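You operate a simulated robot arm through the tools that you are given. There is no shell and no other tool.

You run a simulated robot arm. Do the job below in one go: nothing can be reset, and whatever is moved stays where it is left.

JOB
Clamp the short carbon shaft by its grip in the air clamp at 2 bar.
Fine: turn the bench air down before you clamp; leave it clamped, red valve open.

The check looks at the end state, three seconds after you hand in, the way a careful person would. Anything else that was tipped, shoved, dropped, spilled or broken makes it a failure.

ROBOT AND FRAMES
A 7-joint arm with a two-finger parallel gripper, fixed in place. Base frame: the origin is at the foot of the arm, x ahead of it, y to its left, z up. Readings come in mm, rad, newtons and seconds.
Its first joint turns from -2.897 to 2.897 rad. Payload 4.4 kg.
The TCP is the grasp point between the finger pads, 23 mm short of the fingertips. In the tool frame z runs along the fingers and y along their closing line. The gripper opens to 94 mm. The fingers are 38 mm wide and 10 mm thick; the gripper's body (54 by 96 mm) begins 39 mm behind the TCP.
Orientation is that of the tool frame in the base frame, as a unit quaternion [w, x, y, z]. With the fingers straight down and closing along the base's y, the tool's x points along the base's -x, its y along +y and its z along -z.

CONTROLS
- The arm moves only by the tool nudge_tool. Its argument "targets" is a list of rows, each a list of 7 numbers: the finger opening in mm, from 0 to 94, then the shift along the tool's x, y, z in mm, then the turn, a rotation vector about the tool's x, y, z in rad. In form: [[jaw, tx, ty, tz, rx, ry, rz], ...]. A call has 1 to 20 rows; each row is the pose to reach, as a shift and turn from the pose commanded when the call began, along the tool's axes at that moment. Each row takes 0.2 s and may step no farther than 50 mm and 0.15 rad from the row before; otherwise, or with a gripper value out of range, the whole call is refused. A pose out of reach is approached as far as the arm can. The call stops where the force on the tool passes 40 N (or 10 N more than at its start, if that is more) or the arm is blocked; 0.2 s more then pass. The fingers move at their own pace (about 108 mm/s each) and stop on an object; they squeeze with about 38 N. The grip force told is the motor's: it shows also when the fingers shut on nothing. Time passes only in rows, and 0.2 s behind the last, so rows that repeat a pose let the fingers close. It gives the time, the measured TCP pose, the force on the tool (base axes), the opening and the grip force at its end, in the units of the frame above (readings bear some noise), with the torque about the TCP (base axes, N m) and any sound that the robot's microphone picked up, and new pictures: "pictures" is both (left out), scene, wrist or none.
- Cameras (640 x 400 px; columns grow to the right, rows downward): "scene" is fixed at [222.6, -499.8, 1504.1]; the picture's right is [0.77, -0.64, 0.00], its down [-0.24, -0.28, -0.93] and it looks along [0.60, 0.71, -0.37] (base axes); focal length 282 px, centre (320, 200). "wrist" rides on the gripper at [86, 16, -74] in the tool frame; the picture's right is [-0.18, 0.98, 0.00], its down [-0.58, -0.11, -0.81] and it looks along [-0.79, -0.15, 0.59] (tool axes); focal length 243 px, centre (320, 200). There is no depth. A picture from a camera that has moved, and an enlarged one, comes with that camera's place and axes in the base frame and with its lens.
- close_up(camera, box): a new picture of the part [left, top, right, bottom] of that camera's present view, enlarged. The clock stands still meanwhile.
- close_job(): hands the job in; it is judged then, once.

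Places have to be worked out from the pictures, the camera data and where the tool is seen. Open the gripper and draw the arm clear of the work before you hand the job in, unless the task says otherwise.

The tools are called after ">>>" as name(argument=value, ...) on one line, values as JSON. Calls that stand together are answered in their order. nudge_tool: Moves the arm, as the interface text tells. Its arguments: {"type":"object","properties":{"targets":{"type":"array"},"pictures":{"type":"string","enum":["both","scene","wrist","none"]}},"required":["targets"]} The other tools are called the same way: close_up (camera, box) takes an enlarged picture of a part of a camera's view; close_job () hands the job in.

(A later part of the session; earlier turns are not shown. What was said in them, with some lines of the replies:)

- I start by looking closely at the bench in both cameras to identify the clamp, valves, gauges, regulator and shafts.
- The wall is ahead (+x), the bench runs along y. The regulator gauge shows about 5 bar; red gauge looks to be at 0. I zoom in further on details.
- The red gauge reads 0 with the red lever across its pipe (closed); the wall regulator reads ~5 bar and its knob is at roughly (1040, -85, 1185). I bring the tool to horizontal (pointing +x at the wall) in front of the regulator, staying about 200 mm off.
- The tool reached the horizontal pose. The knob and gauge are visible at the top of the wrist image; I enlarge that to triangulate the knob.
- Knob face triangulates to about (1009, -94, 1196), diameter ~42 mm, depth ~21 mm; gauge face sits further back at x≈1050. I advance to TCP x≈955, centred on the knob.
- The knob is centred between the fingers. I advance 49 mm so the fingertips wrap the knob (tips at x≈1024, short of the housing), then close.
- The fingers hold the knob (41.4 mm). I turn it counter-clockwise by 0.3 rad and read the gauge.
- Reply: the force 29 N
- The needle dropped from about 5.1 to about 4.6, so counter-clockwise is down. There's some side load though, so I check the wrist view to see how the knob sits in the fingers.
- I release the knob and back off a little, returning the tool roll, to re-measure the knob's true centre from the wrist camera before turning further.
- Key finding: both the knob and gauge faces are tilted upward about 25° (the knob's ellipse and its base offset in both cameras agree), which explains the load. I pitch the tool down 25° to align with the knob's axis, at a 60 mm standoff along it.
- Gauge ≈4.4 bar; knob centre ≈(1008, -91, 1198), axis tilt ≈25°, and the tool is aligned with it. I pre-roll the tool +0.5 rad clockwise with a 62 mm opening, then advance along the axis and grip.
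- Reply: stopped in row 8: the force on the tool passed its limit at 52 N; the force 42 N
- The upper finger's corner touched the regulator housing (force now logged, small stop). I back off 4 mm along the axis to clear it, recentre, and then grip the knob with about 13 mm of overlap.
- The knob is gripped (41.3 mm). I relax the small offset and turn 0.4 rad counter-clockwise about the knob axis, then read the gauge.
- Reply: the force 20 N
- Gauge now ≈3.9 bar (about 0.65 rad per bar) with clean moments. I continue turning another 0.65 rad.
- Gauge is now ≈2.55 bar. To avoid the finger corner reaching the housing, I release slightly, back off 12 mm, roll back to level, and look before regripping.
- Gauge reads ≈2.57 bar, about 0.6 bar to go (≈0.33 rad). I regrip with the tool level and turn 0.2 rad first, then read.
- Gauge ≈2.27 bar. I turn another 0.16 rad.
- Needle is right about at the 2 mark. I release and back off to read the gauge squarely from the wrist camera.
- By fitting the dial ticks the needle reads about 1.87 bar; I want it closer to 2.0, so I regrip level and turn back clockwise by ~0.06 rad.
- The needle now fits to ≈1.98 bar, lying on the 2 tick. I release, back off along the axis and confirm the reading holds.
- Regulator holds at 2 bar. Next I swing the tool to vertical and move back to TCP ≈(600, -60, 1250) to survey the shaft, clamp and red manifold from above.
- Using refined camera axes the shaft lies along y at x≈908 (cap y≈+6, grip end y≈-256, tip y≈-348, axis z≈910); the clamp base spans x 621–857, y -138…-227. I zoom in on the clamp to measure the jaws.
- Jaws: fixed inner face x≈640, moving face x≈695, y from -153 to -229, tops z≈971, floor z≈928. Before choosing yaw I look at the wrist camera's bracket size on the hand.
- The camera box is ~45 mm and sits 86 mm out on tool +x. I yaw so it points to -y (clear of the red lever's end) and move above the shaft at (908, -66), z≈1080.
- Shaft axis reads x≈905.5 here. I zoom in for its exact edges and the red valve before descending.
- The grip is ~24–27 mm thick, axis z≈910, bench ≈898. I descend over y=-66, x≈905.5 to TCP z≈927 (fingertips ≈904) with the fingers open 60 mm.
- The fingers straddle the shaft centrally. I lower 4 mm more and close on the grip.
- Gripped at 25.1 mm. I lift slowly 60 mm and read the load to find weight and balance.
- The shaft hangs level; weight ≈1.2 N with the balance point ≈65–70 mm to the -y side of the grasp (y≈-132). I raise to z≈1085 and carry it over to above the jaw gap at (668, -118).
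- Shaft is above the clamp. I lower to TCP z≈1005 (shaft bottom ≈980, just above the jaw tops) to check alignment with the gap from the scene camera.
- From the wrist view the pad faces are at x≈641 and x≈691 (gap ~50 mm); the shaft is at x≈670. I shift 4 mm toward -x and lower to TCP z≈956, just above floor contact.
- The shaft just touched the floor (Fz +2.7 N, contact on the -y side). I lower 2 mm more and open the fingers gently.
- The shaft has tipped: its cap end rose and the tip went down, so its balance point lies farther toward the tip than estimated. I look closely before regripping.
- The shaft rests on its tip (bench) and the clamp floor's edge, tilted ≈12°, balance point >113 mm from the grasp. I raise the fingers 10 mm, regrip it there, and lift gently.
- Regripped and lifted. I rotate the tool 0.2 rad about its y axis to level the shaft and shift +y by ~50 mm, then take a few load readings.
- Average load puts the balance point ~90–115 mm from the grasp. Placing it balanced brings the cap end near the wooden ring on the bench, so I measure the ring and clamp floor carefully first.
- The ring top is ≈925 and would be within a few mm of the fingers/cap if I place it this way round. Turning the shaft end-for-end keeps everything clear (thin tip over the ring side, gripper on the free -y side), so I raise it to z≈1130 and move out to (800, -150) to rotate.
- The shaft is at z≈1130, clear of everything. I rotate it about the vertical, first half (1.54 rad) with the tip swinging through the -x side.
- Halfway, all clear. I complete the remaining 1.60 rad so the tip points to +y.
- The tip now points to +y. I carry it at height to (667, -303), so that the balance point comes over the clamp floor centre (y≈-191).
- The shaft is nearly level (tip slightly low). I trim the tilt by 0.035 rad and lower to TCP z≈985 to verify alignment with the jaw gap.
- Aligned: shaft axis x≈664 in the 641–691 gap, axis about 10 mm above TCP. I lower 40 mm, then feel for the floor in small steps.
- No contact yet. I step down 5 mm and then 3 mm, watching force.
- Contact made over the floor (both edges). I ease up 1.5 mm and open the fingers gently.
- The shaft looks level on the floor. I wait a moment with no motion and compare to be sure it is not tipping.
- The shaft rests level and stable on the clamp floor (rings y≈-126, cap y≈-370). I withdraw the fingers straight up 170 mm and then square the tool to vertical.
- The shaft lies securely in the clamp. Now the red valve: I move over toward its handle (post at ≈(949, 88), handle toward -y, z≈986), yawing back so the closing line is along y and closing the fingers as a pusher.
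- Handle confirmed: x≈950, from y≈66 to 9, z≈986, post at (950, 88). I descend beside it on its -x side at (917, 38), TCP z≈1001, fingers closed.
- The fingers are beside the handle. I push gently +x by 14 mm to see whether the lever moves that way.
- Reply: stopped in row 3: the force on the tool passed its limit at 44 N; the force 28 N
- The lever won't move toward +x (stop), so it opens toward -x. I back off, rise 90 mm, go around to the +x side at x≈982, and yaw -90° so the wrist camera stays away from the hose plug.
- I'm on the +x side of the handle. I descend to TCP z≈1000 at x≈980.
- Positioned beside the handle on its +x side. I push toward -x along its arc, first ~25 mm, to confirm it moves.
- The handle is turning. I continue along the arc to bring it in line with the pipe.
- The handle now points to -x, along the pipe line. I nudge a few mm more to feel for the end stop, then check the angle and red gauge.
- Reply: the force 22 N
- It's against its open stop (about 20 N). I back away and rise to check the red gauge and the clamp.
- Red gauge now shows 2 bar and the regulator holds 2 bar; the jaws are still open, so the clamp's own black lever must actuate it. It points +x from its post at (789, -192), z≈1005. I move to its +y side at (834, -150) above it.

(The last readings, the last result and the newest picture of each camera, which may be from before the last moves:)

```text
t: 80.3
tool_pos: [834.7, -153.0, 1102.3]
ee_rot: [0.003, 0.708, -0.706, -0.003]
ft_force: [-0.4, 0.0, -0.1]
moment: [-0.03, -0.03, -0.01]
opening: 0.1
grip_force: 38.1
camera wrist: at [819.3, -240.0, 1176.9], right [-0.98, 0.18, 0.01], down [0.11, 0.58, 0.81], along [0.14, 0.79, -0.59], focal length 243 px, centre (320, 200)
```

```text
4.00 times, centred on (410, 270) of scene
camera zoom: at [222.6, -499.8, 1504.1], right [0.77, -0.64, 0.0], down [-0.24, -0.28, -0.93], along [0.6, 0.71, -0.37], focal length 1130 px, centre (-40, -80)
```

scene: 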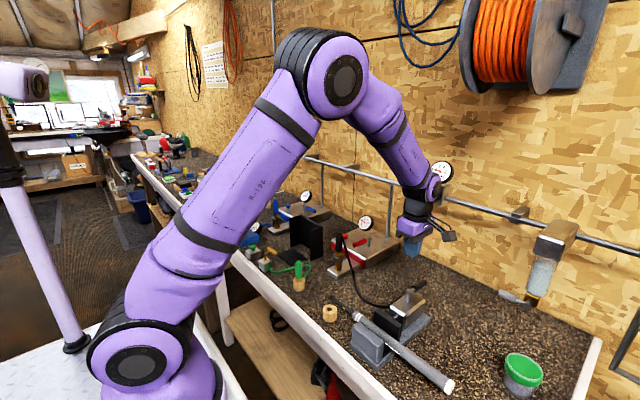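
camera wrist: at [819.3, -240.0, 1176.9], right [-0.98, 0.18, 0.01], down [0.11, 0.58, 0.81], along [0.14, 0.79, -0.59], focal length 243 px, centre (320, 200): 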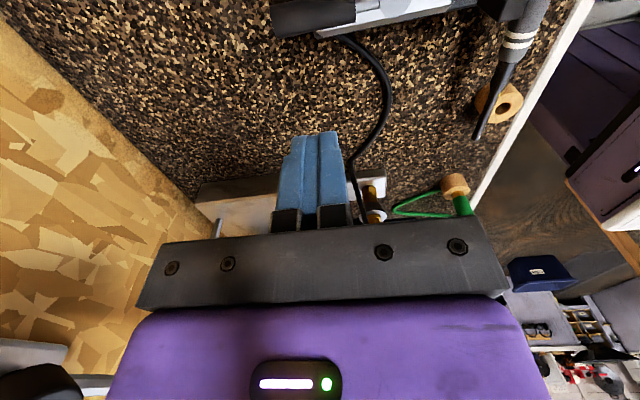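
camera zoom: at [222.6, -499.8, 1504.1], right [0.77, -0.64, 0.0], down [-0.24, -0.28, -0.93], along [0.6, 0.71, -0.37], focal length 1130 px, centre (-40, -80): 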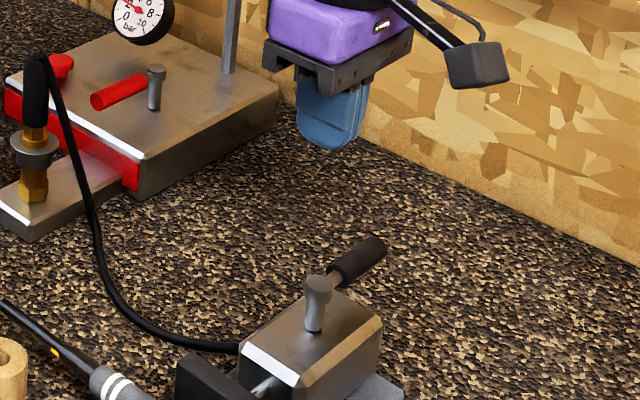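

The lever handle's end is confirmed near (855, -193). I descend beside it on the +y side to TCP z≈1010 (fingertips ≈987, above the cylinder top).

>>> nudge_tool(targets=[[0, 0, 0, 35, 0, 0, 0], [0, 0, 0, 65, 0, 0, 0], [0, 0, 0, 85, 0, 0, 0], [0, 0, 0, 91, 0, 0, 0], [0, 0, 0, 91, 0, 0, 0]], pictures="wrist")

>>> close_up(camera="scene", box=[360, 240, 460, 330])

```text
t: 81.5
tool_pos: [832.8, -151.4, 1011.3]
ee_rot: [0.003, 0.708, -0.707, -0.003]
ft_force: [-0.2, -0.7, -0.7]
moment: [0.0, 0.0, 0.03]
opening: 0.0
grip_force: 37.7
camera wrist: at [817.9, -239.5, 1085.2], right [-0.98, 0.18, 0.01], down [0.11, 0.58, 0.81], along [0.14, 0.79, -0.59], focal length 243 px, centre (320, 200)
```

wrist: 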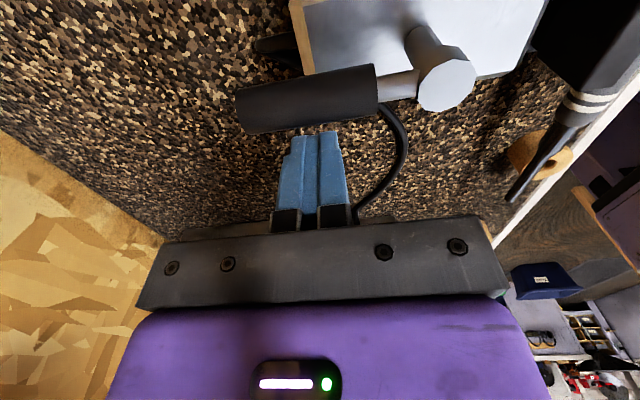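

```text
4.44 times, centred on (410, 285) of scene
camera zoom: at [222.6, -499.8, 1504.1], right [0.77, -0.64, 0.0], down [-0.24, -0.28, -0.93], along [0.6, 0.71, -0.37], focal length 1255 px, centre (-80, -178)
```

zoom: 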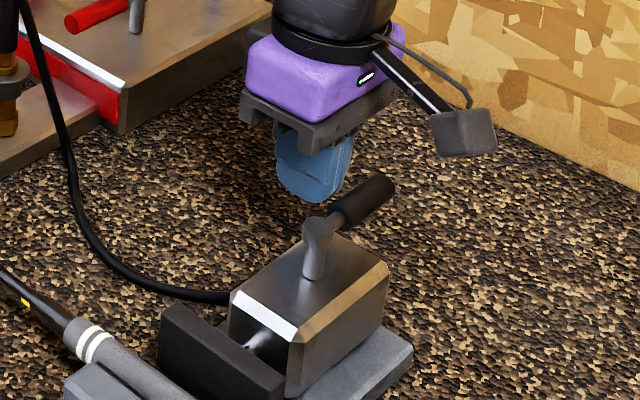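

Clear view of the lever: handle from post (785, -191) to (856, -193). I push gently toward -y by ~22 mm to see if it moves that way.

>>> nudge_tool(targets=[[0, 6, 0, 0, 0, 0, 0], [0, 11, 0, 0, 0, 0, 0], [0, 15, -1, 0, 0, 0, 0], [0, 19, -3, 0, 0, 0, 0], [0, 23, -5, 0, 0, 0, 0]], pictures="wrist")

```text
t: 82.5
tool_pos: [835.7, -162.4, 1010.7]
ee_rot: [0.002, 0.71, -0.704, -0.007]
ft_force: [-3.5, 14.5, 4.4]
moment: [0.04, -0.01, -0.12]
opening: 0.0
grip_force: 37.5
stopped in row 5: the force on the tool passed its limit at 46 N (the readings are from after the stop); the commanded pose is now the measured one
camera wrist: at [821.2, -251.0, 1084.5], right [-0.98, 0.17, 0.01], down [0.11, 0.58, 0.81], along [0.13, 0.8, -0.59], focal length 243 px, centre (320, 200)
```

wrist: 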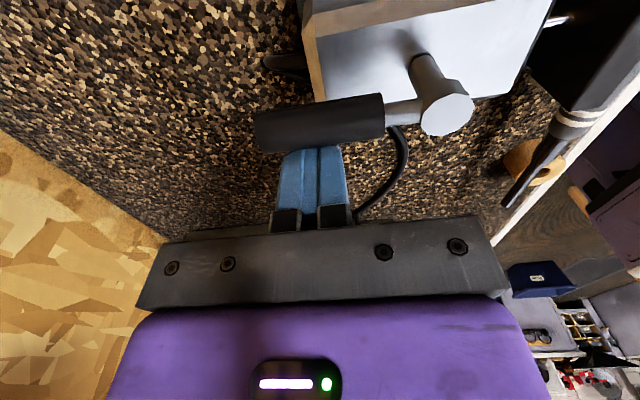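

It's blocked toward -y, so the lever turns toward +y. I back off, rise over it, and come down on its -y side.

>>> nudge_tool(targets=[[0, -8, 0, 0, 0, 0, 0], [0, -8, 0, -30, 0, 0, 0], [0, -8, 0, -65, 0, 0, 0], [0, 35, 0, -65, 0, 0, 0], [0, 78, 0, -65, 0, 0, 0], [0, 78, 0, -40, 0, 0, 0], [0, 78, 0, -15, 0, 0, 0], [0, 78, 0, 0, 0, 0, 0], [0, 78, 0, 0, 0, 0, 0]], pictures="both")

>>> close_up(camera="scene", box=[340, 250, 460, 360])

```text
t: 84.5
tool_pos: [836.3, -243.3, 1011.1]
ee_rot: [0.003, 0.71, -0.704, -0.006]
ft_force: [-0.1, -0.7, 0.4]
moment: [0.0, -0.03, 0.0]
opening: 0.0
grip_force: 38.5
camera wrist: at [821.8, -331.4, 1084.8], right [-0.98, 0.18, 0.01], down [0.11, 0.58, 0.81], along [0.14, 0.8, -0.59], focal length 243 px, centre (320, 200)
```

scene: 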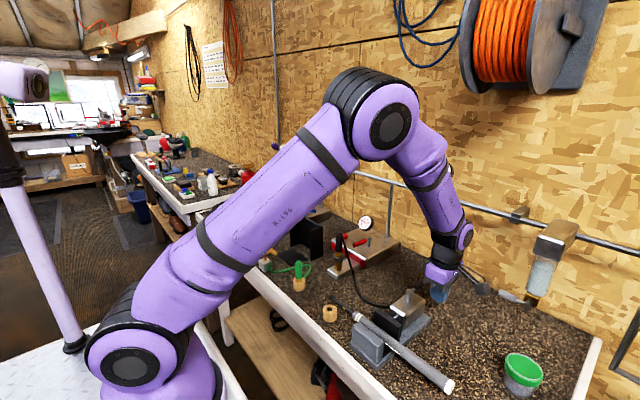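
wrist: 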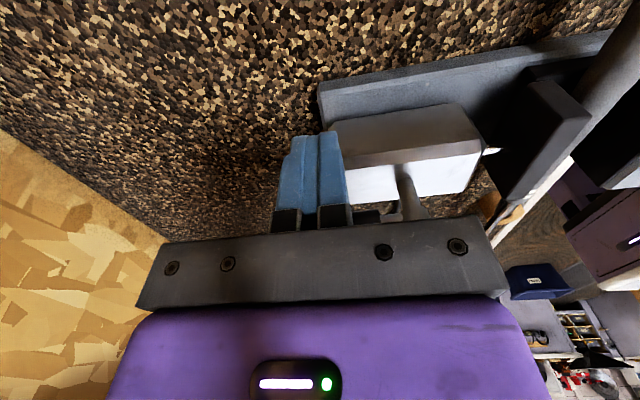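

```text
3.64 times, centred on (400, 305) of scene
camera zoom: at [222.6, -499.8, 1504.1], right [0.77, -0.64, 0.0], down [-0.24, -0.28, -0.93], along [0.6, 0.71, -0.37], focal length 1027 px, centre (29, -182)
```

zoom: 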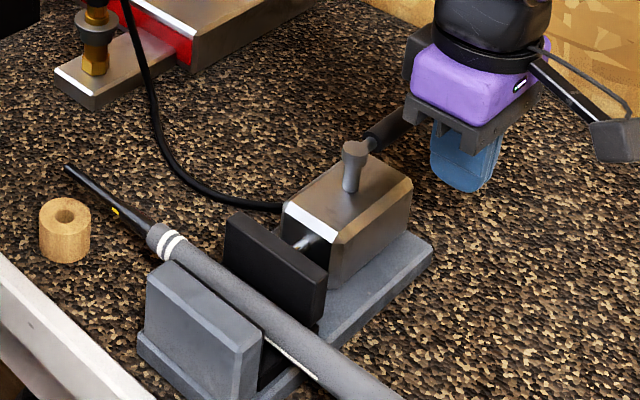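

I'm on the -y side of the lever. I push it toward +y along its arc, first ~30°, checking the jaws.

>>> nudge_tool(targets=[[0, -12, 1, 0, 0, 0, 0], [0, -20, 2, 0, 0, 0, 0], [0, -28, 0, 0, 0, 0, 0], [0, -36, -4.7, 0, 0, 0, 0], [0, -43, -6.5, 0, 0, 0, 0], [0, -50, -7.6, 0, 0, 0, 0]], pictures="both")

>>> close_up(camera="scene", box=[340, 250, 460, 360])

```text
t: 85.9
tool_pos: [843.1, -194.0, 1008.5]
ee_rot: [0.003, 0.71, -0.704, -0.006]
ft_force: [0.5, 0.3, -0.4]
moment: [-0.02, 0.02, -0.02]
opening: 0.0
grip_force: 37.7
camera wrist: at [828.4, -281.0, 1084.5], right [-0.98, 0.18, 0.01], down [0.11, 0.58, 0.81], along [0.14, 0.8, -0.59], focal length 243 px, centre (320, 200)
```

scene: 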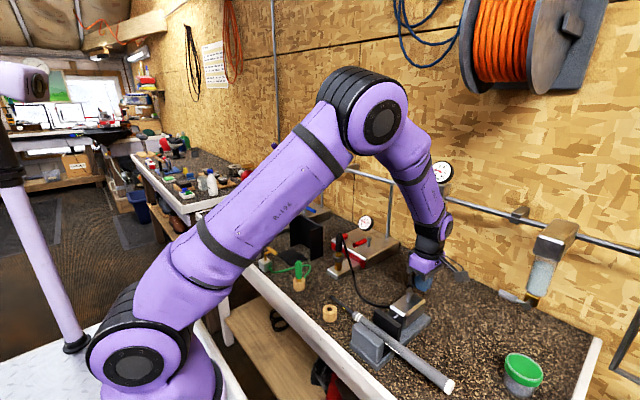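
wrist: 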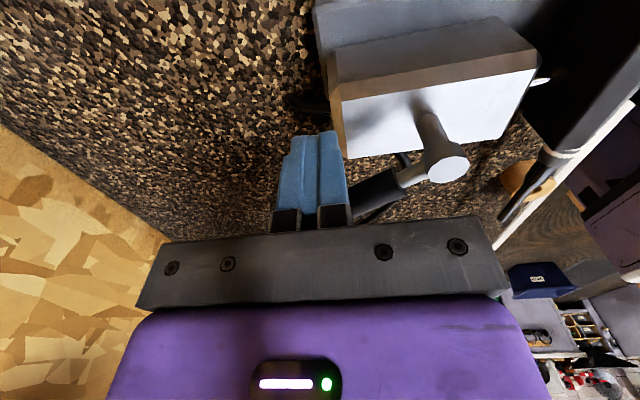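

```text
3.64 times, centred on (400, 305) of scene
camera zoom: at [222.6, -499.8, 1504.1], right [0.77, -0.64, 0.0], down [-0.24, -0.28, -0.93], along [0.6, 0.71, -0.37], focal length 1027 px, centre (29, -182)
```

zoom: 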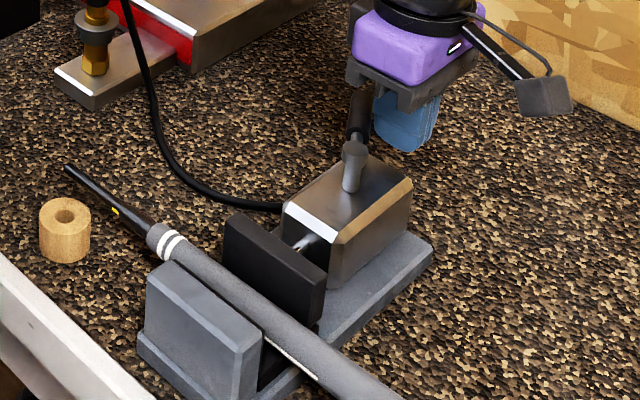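

The lever turns freely toward +y. I continue along the arc to about 90°.

>>> nudge_tool(targets=[[0, -8, 0.5, 0, 0, 0, 0], [0, -16, 1.3, 0, 0, 0, 0], [0, -24, 4.5, 0, 0, 0, 0], [0, -31, 8.5, 0, 0, 0, 0], [0, -38, 14.5, 0, 0, 0, 0], [0, -43.5, 21, 0, 0, 0, 0], [0, -48, 29, 0, 0, 0, 0], [0, -51, 37, 0, 0, 0, 0], [0, -51, 37, 0, 0, 0, 0]], pictures="both")

>>> close_up(camera="scene", box=[330, 260, 450, 370])

```text
t: 87.9
tool_pos: [806.1, -143.4, 1010.6]
ee_rot: [0.004, 0.709, -0.705, -0.006]
ft_force: [0.5, 1.1, 1.0]
moment: [0.0, 0.01, -0.01]
opening: 0.1
grip_force: 37.7
camera wrist: at [791.9, -231.7, 1084.1], right [-0.98, 0.18, 0.01], down [0.11, 0.58, 0.81], along [0.14, 0.8, -0.59], focal length 243 px, centre (320, 200)
```

scene: 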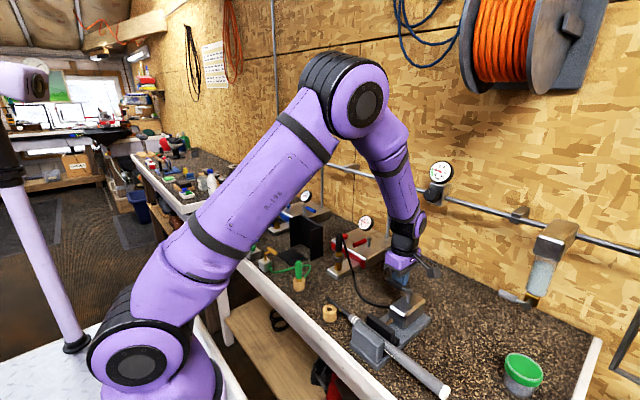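
wrist: 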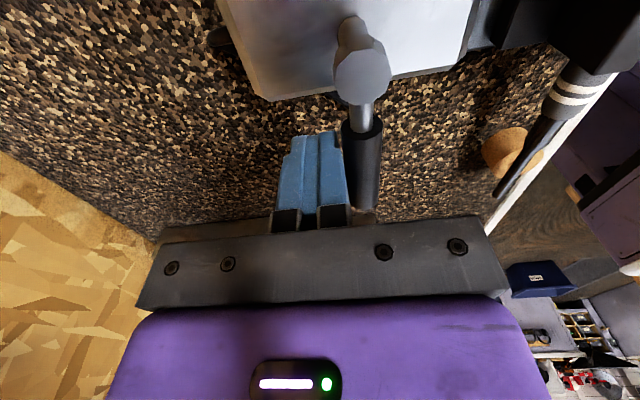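

```text
3.64 times, centred on (390, 315) of scene
camera zoom: at [222.6, -499.8, 1504.1], right [0.77, -0.64, 0.0], down [-0.24, -0.28, -0.93], along [0.6, 0.71, -0.37], focal length 1027 px, centre (66, -218)
```

zoom: 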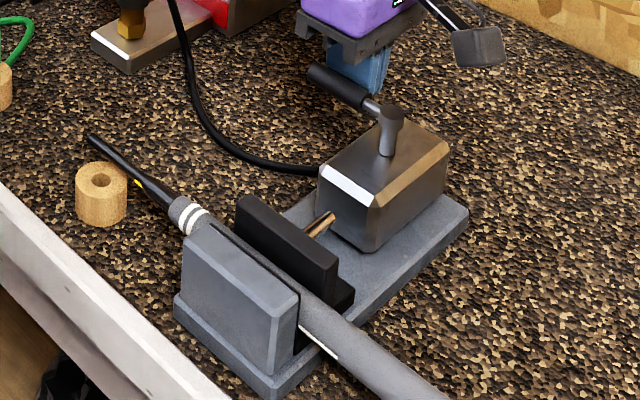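

The jaws have closed on the grip. I nudge the lever slightly to its stop to be sure it's fully over.

>>> nudge_tool(targets=[[0, 0, 2, 0, 0, 0, 0], [0, 0, 4, 0, 0, 0, 0], [0, 0, 5, 0, 0, 0, 0]], pictures="none")

```text
t: 88.7
tool_pos: [804.5, -143.9, 1010.4]
ee_rot: [0.001, 0.709, -0.705, -0.005]
ft_force: [25.7, -0.9, 2.0]
moment: [-0.09, -0.06, 0.18]
opening: 0.0
grip_force: 37.9
```

The lever is at its stop. I back away in +x, rise clear, and inspect the final state.

>>> nudge_tool(targets=[[0, 0, -6, 0, 0, 0, 0], [0, 0, -16, 0, 0, 0, 0], [0, 0, -18, -40, 0, 0, 0], [10, 0, -18, -85, 0, 0, 0], [30, 0, -18, -130, 0, 0, 0], [40, 0, -18, -170, 0, 0, 0], [40, 0, -18, -170, 0, 0, 0]], pictures="both")

>>> close_up(camera="scene", box=[320, 270, 460, 400])

>>> close_up(camera="scene", box=[320, 200, 420, 280])

>>> close_up(camera="scene", box=[425, 155, 457, 210])

```text
t: 90.3
tool_pos: [821.9, -142.6, 1180.1]
ee_rot: [0.003, 0.71, -0.704, -0.005]
ft_force: [-0.5, 0.4, 0.2]
moment: [-0.03, 0.01, 0.02]
opening: 39.9
grip_force: 0.1
camera wrist: at [807.7, -231.2, 1255.1], right [-0.98, 0.18, 0.01], down [0.11, 0.58, 0.81], along [0.14, 0.8, -0.59], focal length 243 px, centre (320, 200)
```

scene: 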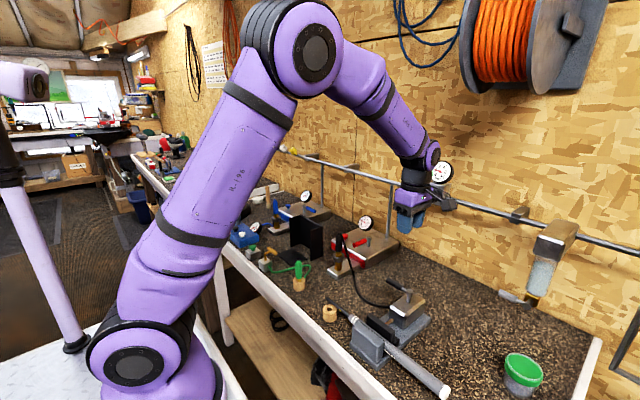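
wrist: 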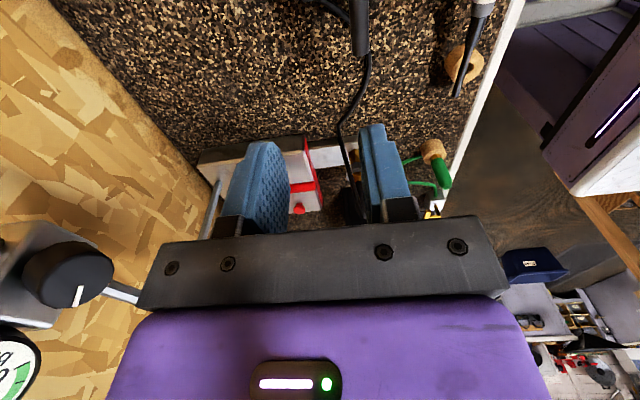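

```text
3.08 times, centred on (390, 335) of scene
camera zoom: at [222.6, -499.8, 1504.1], right [0.77, -0.64, 0.0], down [-0.24, -0.28, -0.93], along [0.6, 0.71, -0.37], focal length 869 px, centre (105, -215)
```

zoom: 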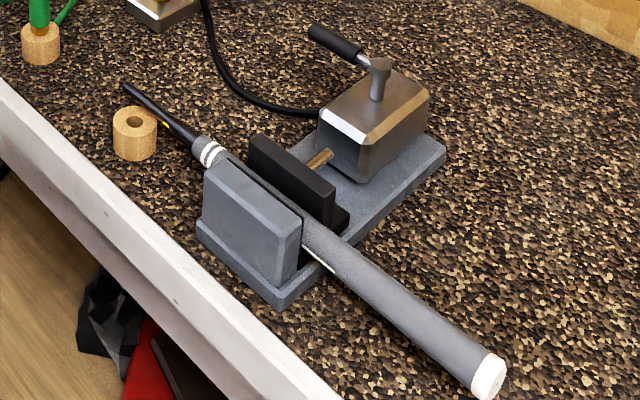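

```text
5.00 times, centred on (370, 240) of scene
camera zoom: at [222.6, -499.8, 1504.1], right [0.77, -0.64, 0.0], down [-0.24, -0.28, -0.93], along [0.6, 0.71, -0.37], focal length 1412 px, centre (70, 0)
```

zoom: 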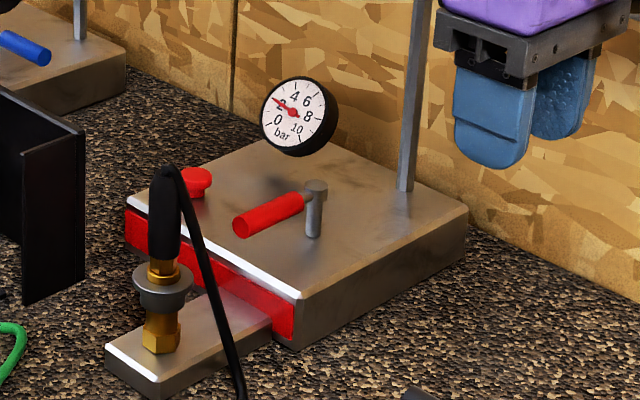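

```text
7.27 times, centred on (441, 182) of scene
camera zoom: at [222.6, -499.8, 1504.1], right [0.77, -0.64, 0.0], down [-0.24, -0.28, -0.93], along [0.6, 0.71, -0.37], focal length 2054 px, centre (-560, 327)
```

zoom: 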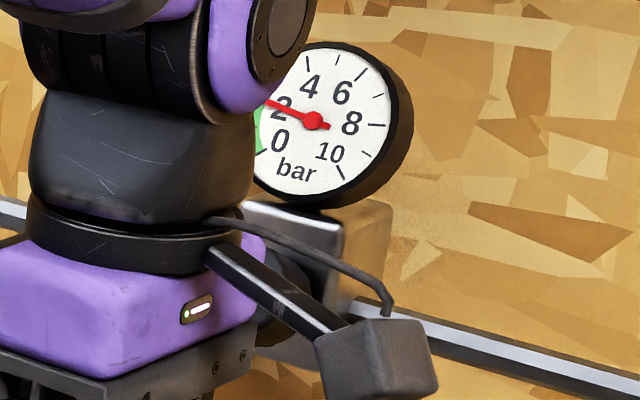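

Shaft is clamped by its grip, lever at its stop, red valve open, both gauges at 2 bar, ring unmoved. I draw the arm well clear, back and up, and take a last look.

>>> nudge_tool(targets=[[60, -8, 30, -30, 0, 0, 0], [60, -20, 65, -50, 0, 0, 0], [60, -35, 100, -70, 0, 0, 0], [60, -50, 135, -90, 0, 0, 0], [60, -65, 170, -108, 0, 0, 0], [60, -80, 200, -120, 0, 0, 0], [60, -80, 200, -120, 0, 0, 0]], pictures="both")

>>> close_up(camera="scene", box=[425, 155, 457, 210])

>>> close_up(camera="scene", box=[345, 205, 405, 255])

>>> close_up(camera="scene", box=[320, 280, 450, 400])

```text
t: 91.9
tool_pos: [622.7, -65.5, 1301.6]
ee_rot: [0.003, 0.71, -0.705, -0.006]
ft_force: [-0.4, 0.3, 0.5]
moment: [-0.02, -0.02, 0.02]
opening: 59.9
grip_force: 0.0
camera wrist: at [607.3, -153.7, 1376.5], right [-0.98, 0.18, 0.01], down [0.12, 0.58, 0.81], along [0.14, 0.8, -0.59], focal length 243 px, centre (320, 200)
```

scene: 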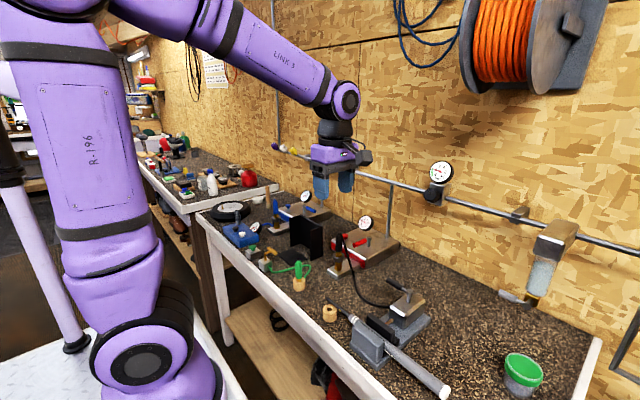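
wrist: 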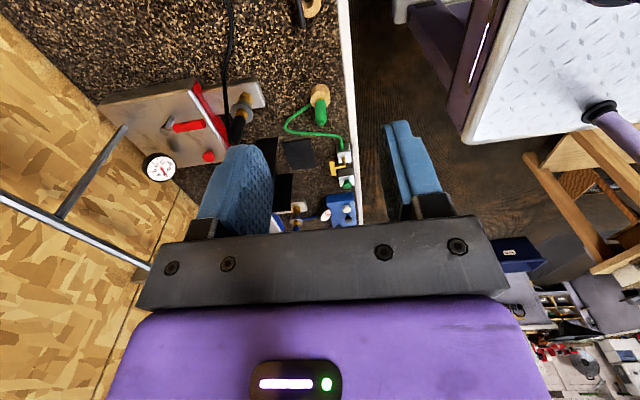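

```text
7.27 times, centred on (441, 182) of scene
camera zoom: at [222.6, -499.8, 1504.1], right [0.77, -0.64, 0.0], down [-0.24, -0.28, -0.93], along [0.6, 0.71, -0.37], focal length 2054 px, centre (-560, 327)
```

zoom: 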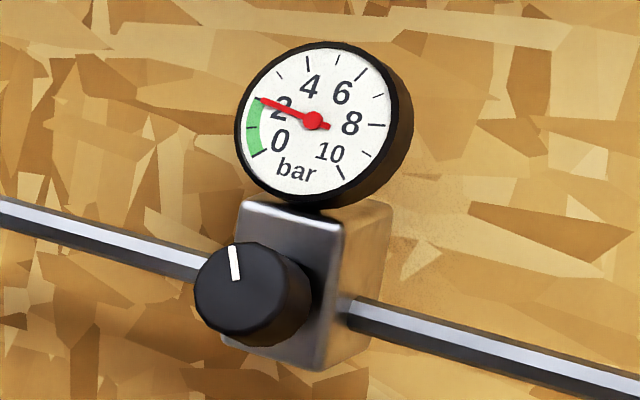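

```text
8.00 times, centred on (375, 230) of scene
camera zoom: at [222.6, -499.8, 1504.1], right [0.77, -0.64, 0.0], down [-0.24, -0.28, -0.93], along [0.6, 0.71, -0.37], focal length 2259 px, centre (-120, -40)
```

zoom: 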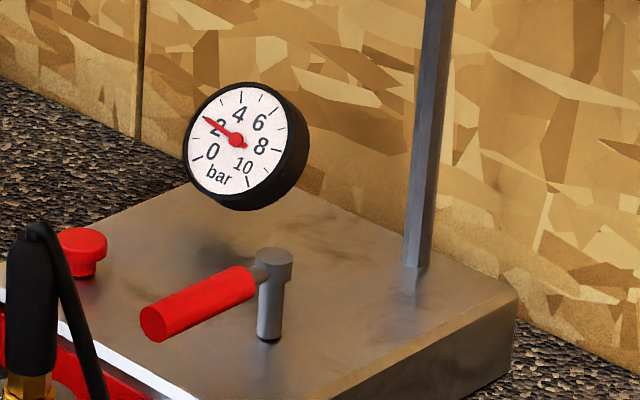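

```text
3.33 times, centred on (385, 340) of scene
camera zoom: at [222.6, -499.8, 1504.1], right [0.77, -0.64, 0.0], down [-0.24, -0.28, -0.93], along [0.6, 0.71, -0.37], focal length 941 px, centre (103, -267)
```

zoom: 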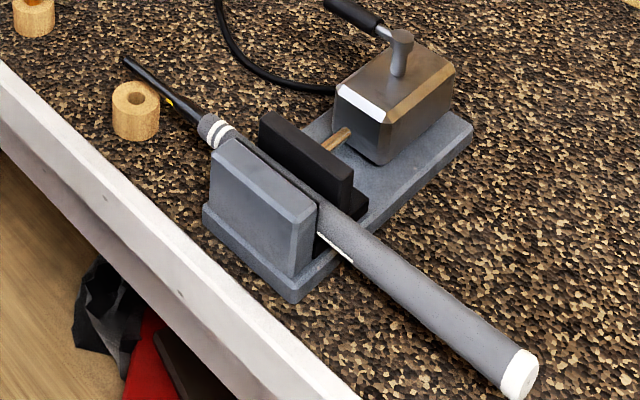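

Everything is in its final state: regulator and red gauge at 2 bar, red valve open, clamp lever over, and the shaft held by its grip. Nothing else has moved and the arm is clear with the gripper open, so I hand in the job.

>>> close_job()

```text
The job is handed in.
```

The short carbon shaft is clamped by its grip in the air clamp at 2 bar, with the red valve left open. I handed the job in with the arm clear and the gripper open. I have not seen the result of the check.

- **Air first:** I turned the bench regulator down from about 5 bar to 2 bar before opening the red valve or clamping. At the end, the regulator gauge and the red gauge both read about 2 bar.
- **Shaft tipped once:** My first placement in the jaws was off balance. The shaft tipped until its tip rested on the bench. I picked it up again, turned it end for end and set it down balanced. The white cap now points toward the right-hand end of the bench (−y), the opposite way round from how it lay.
- **Contacts along the way:** I tried the red lever and the clamp lever the wrong way first, pressing each against its stop at about 45 N. A fingertip also touched the regulator housing at about 50 N. I saw no damage or shifting from any of these.
- **Other items:** In the final pictures nothing else looked moved, including the wooden ring beside the clamp.
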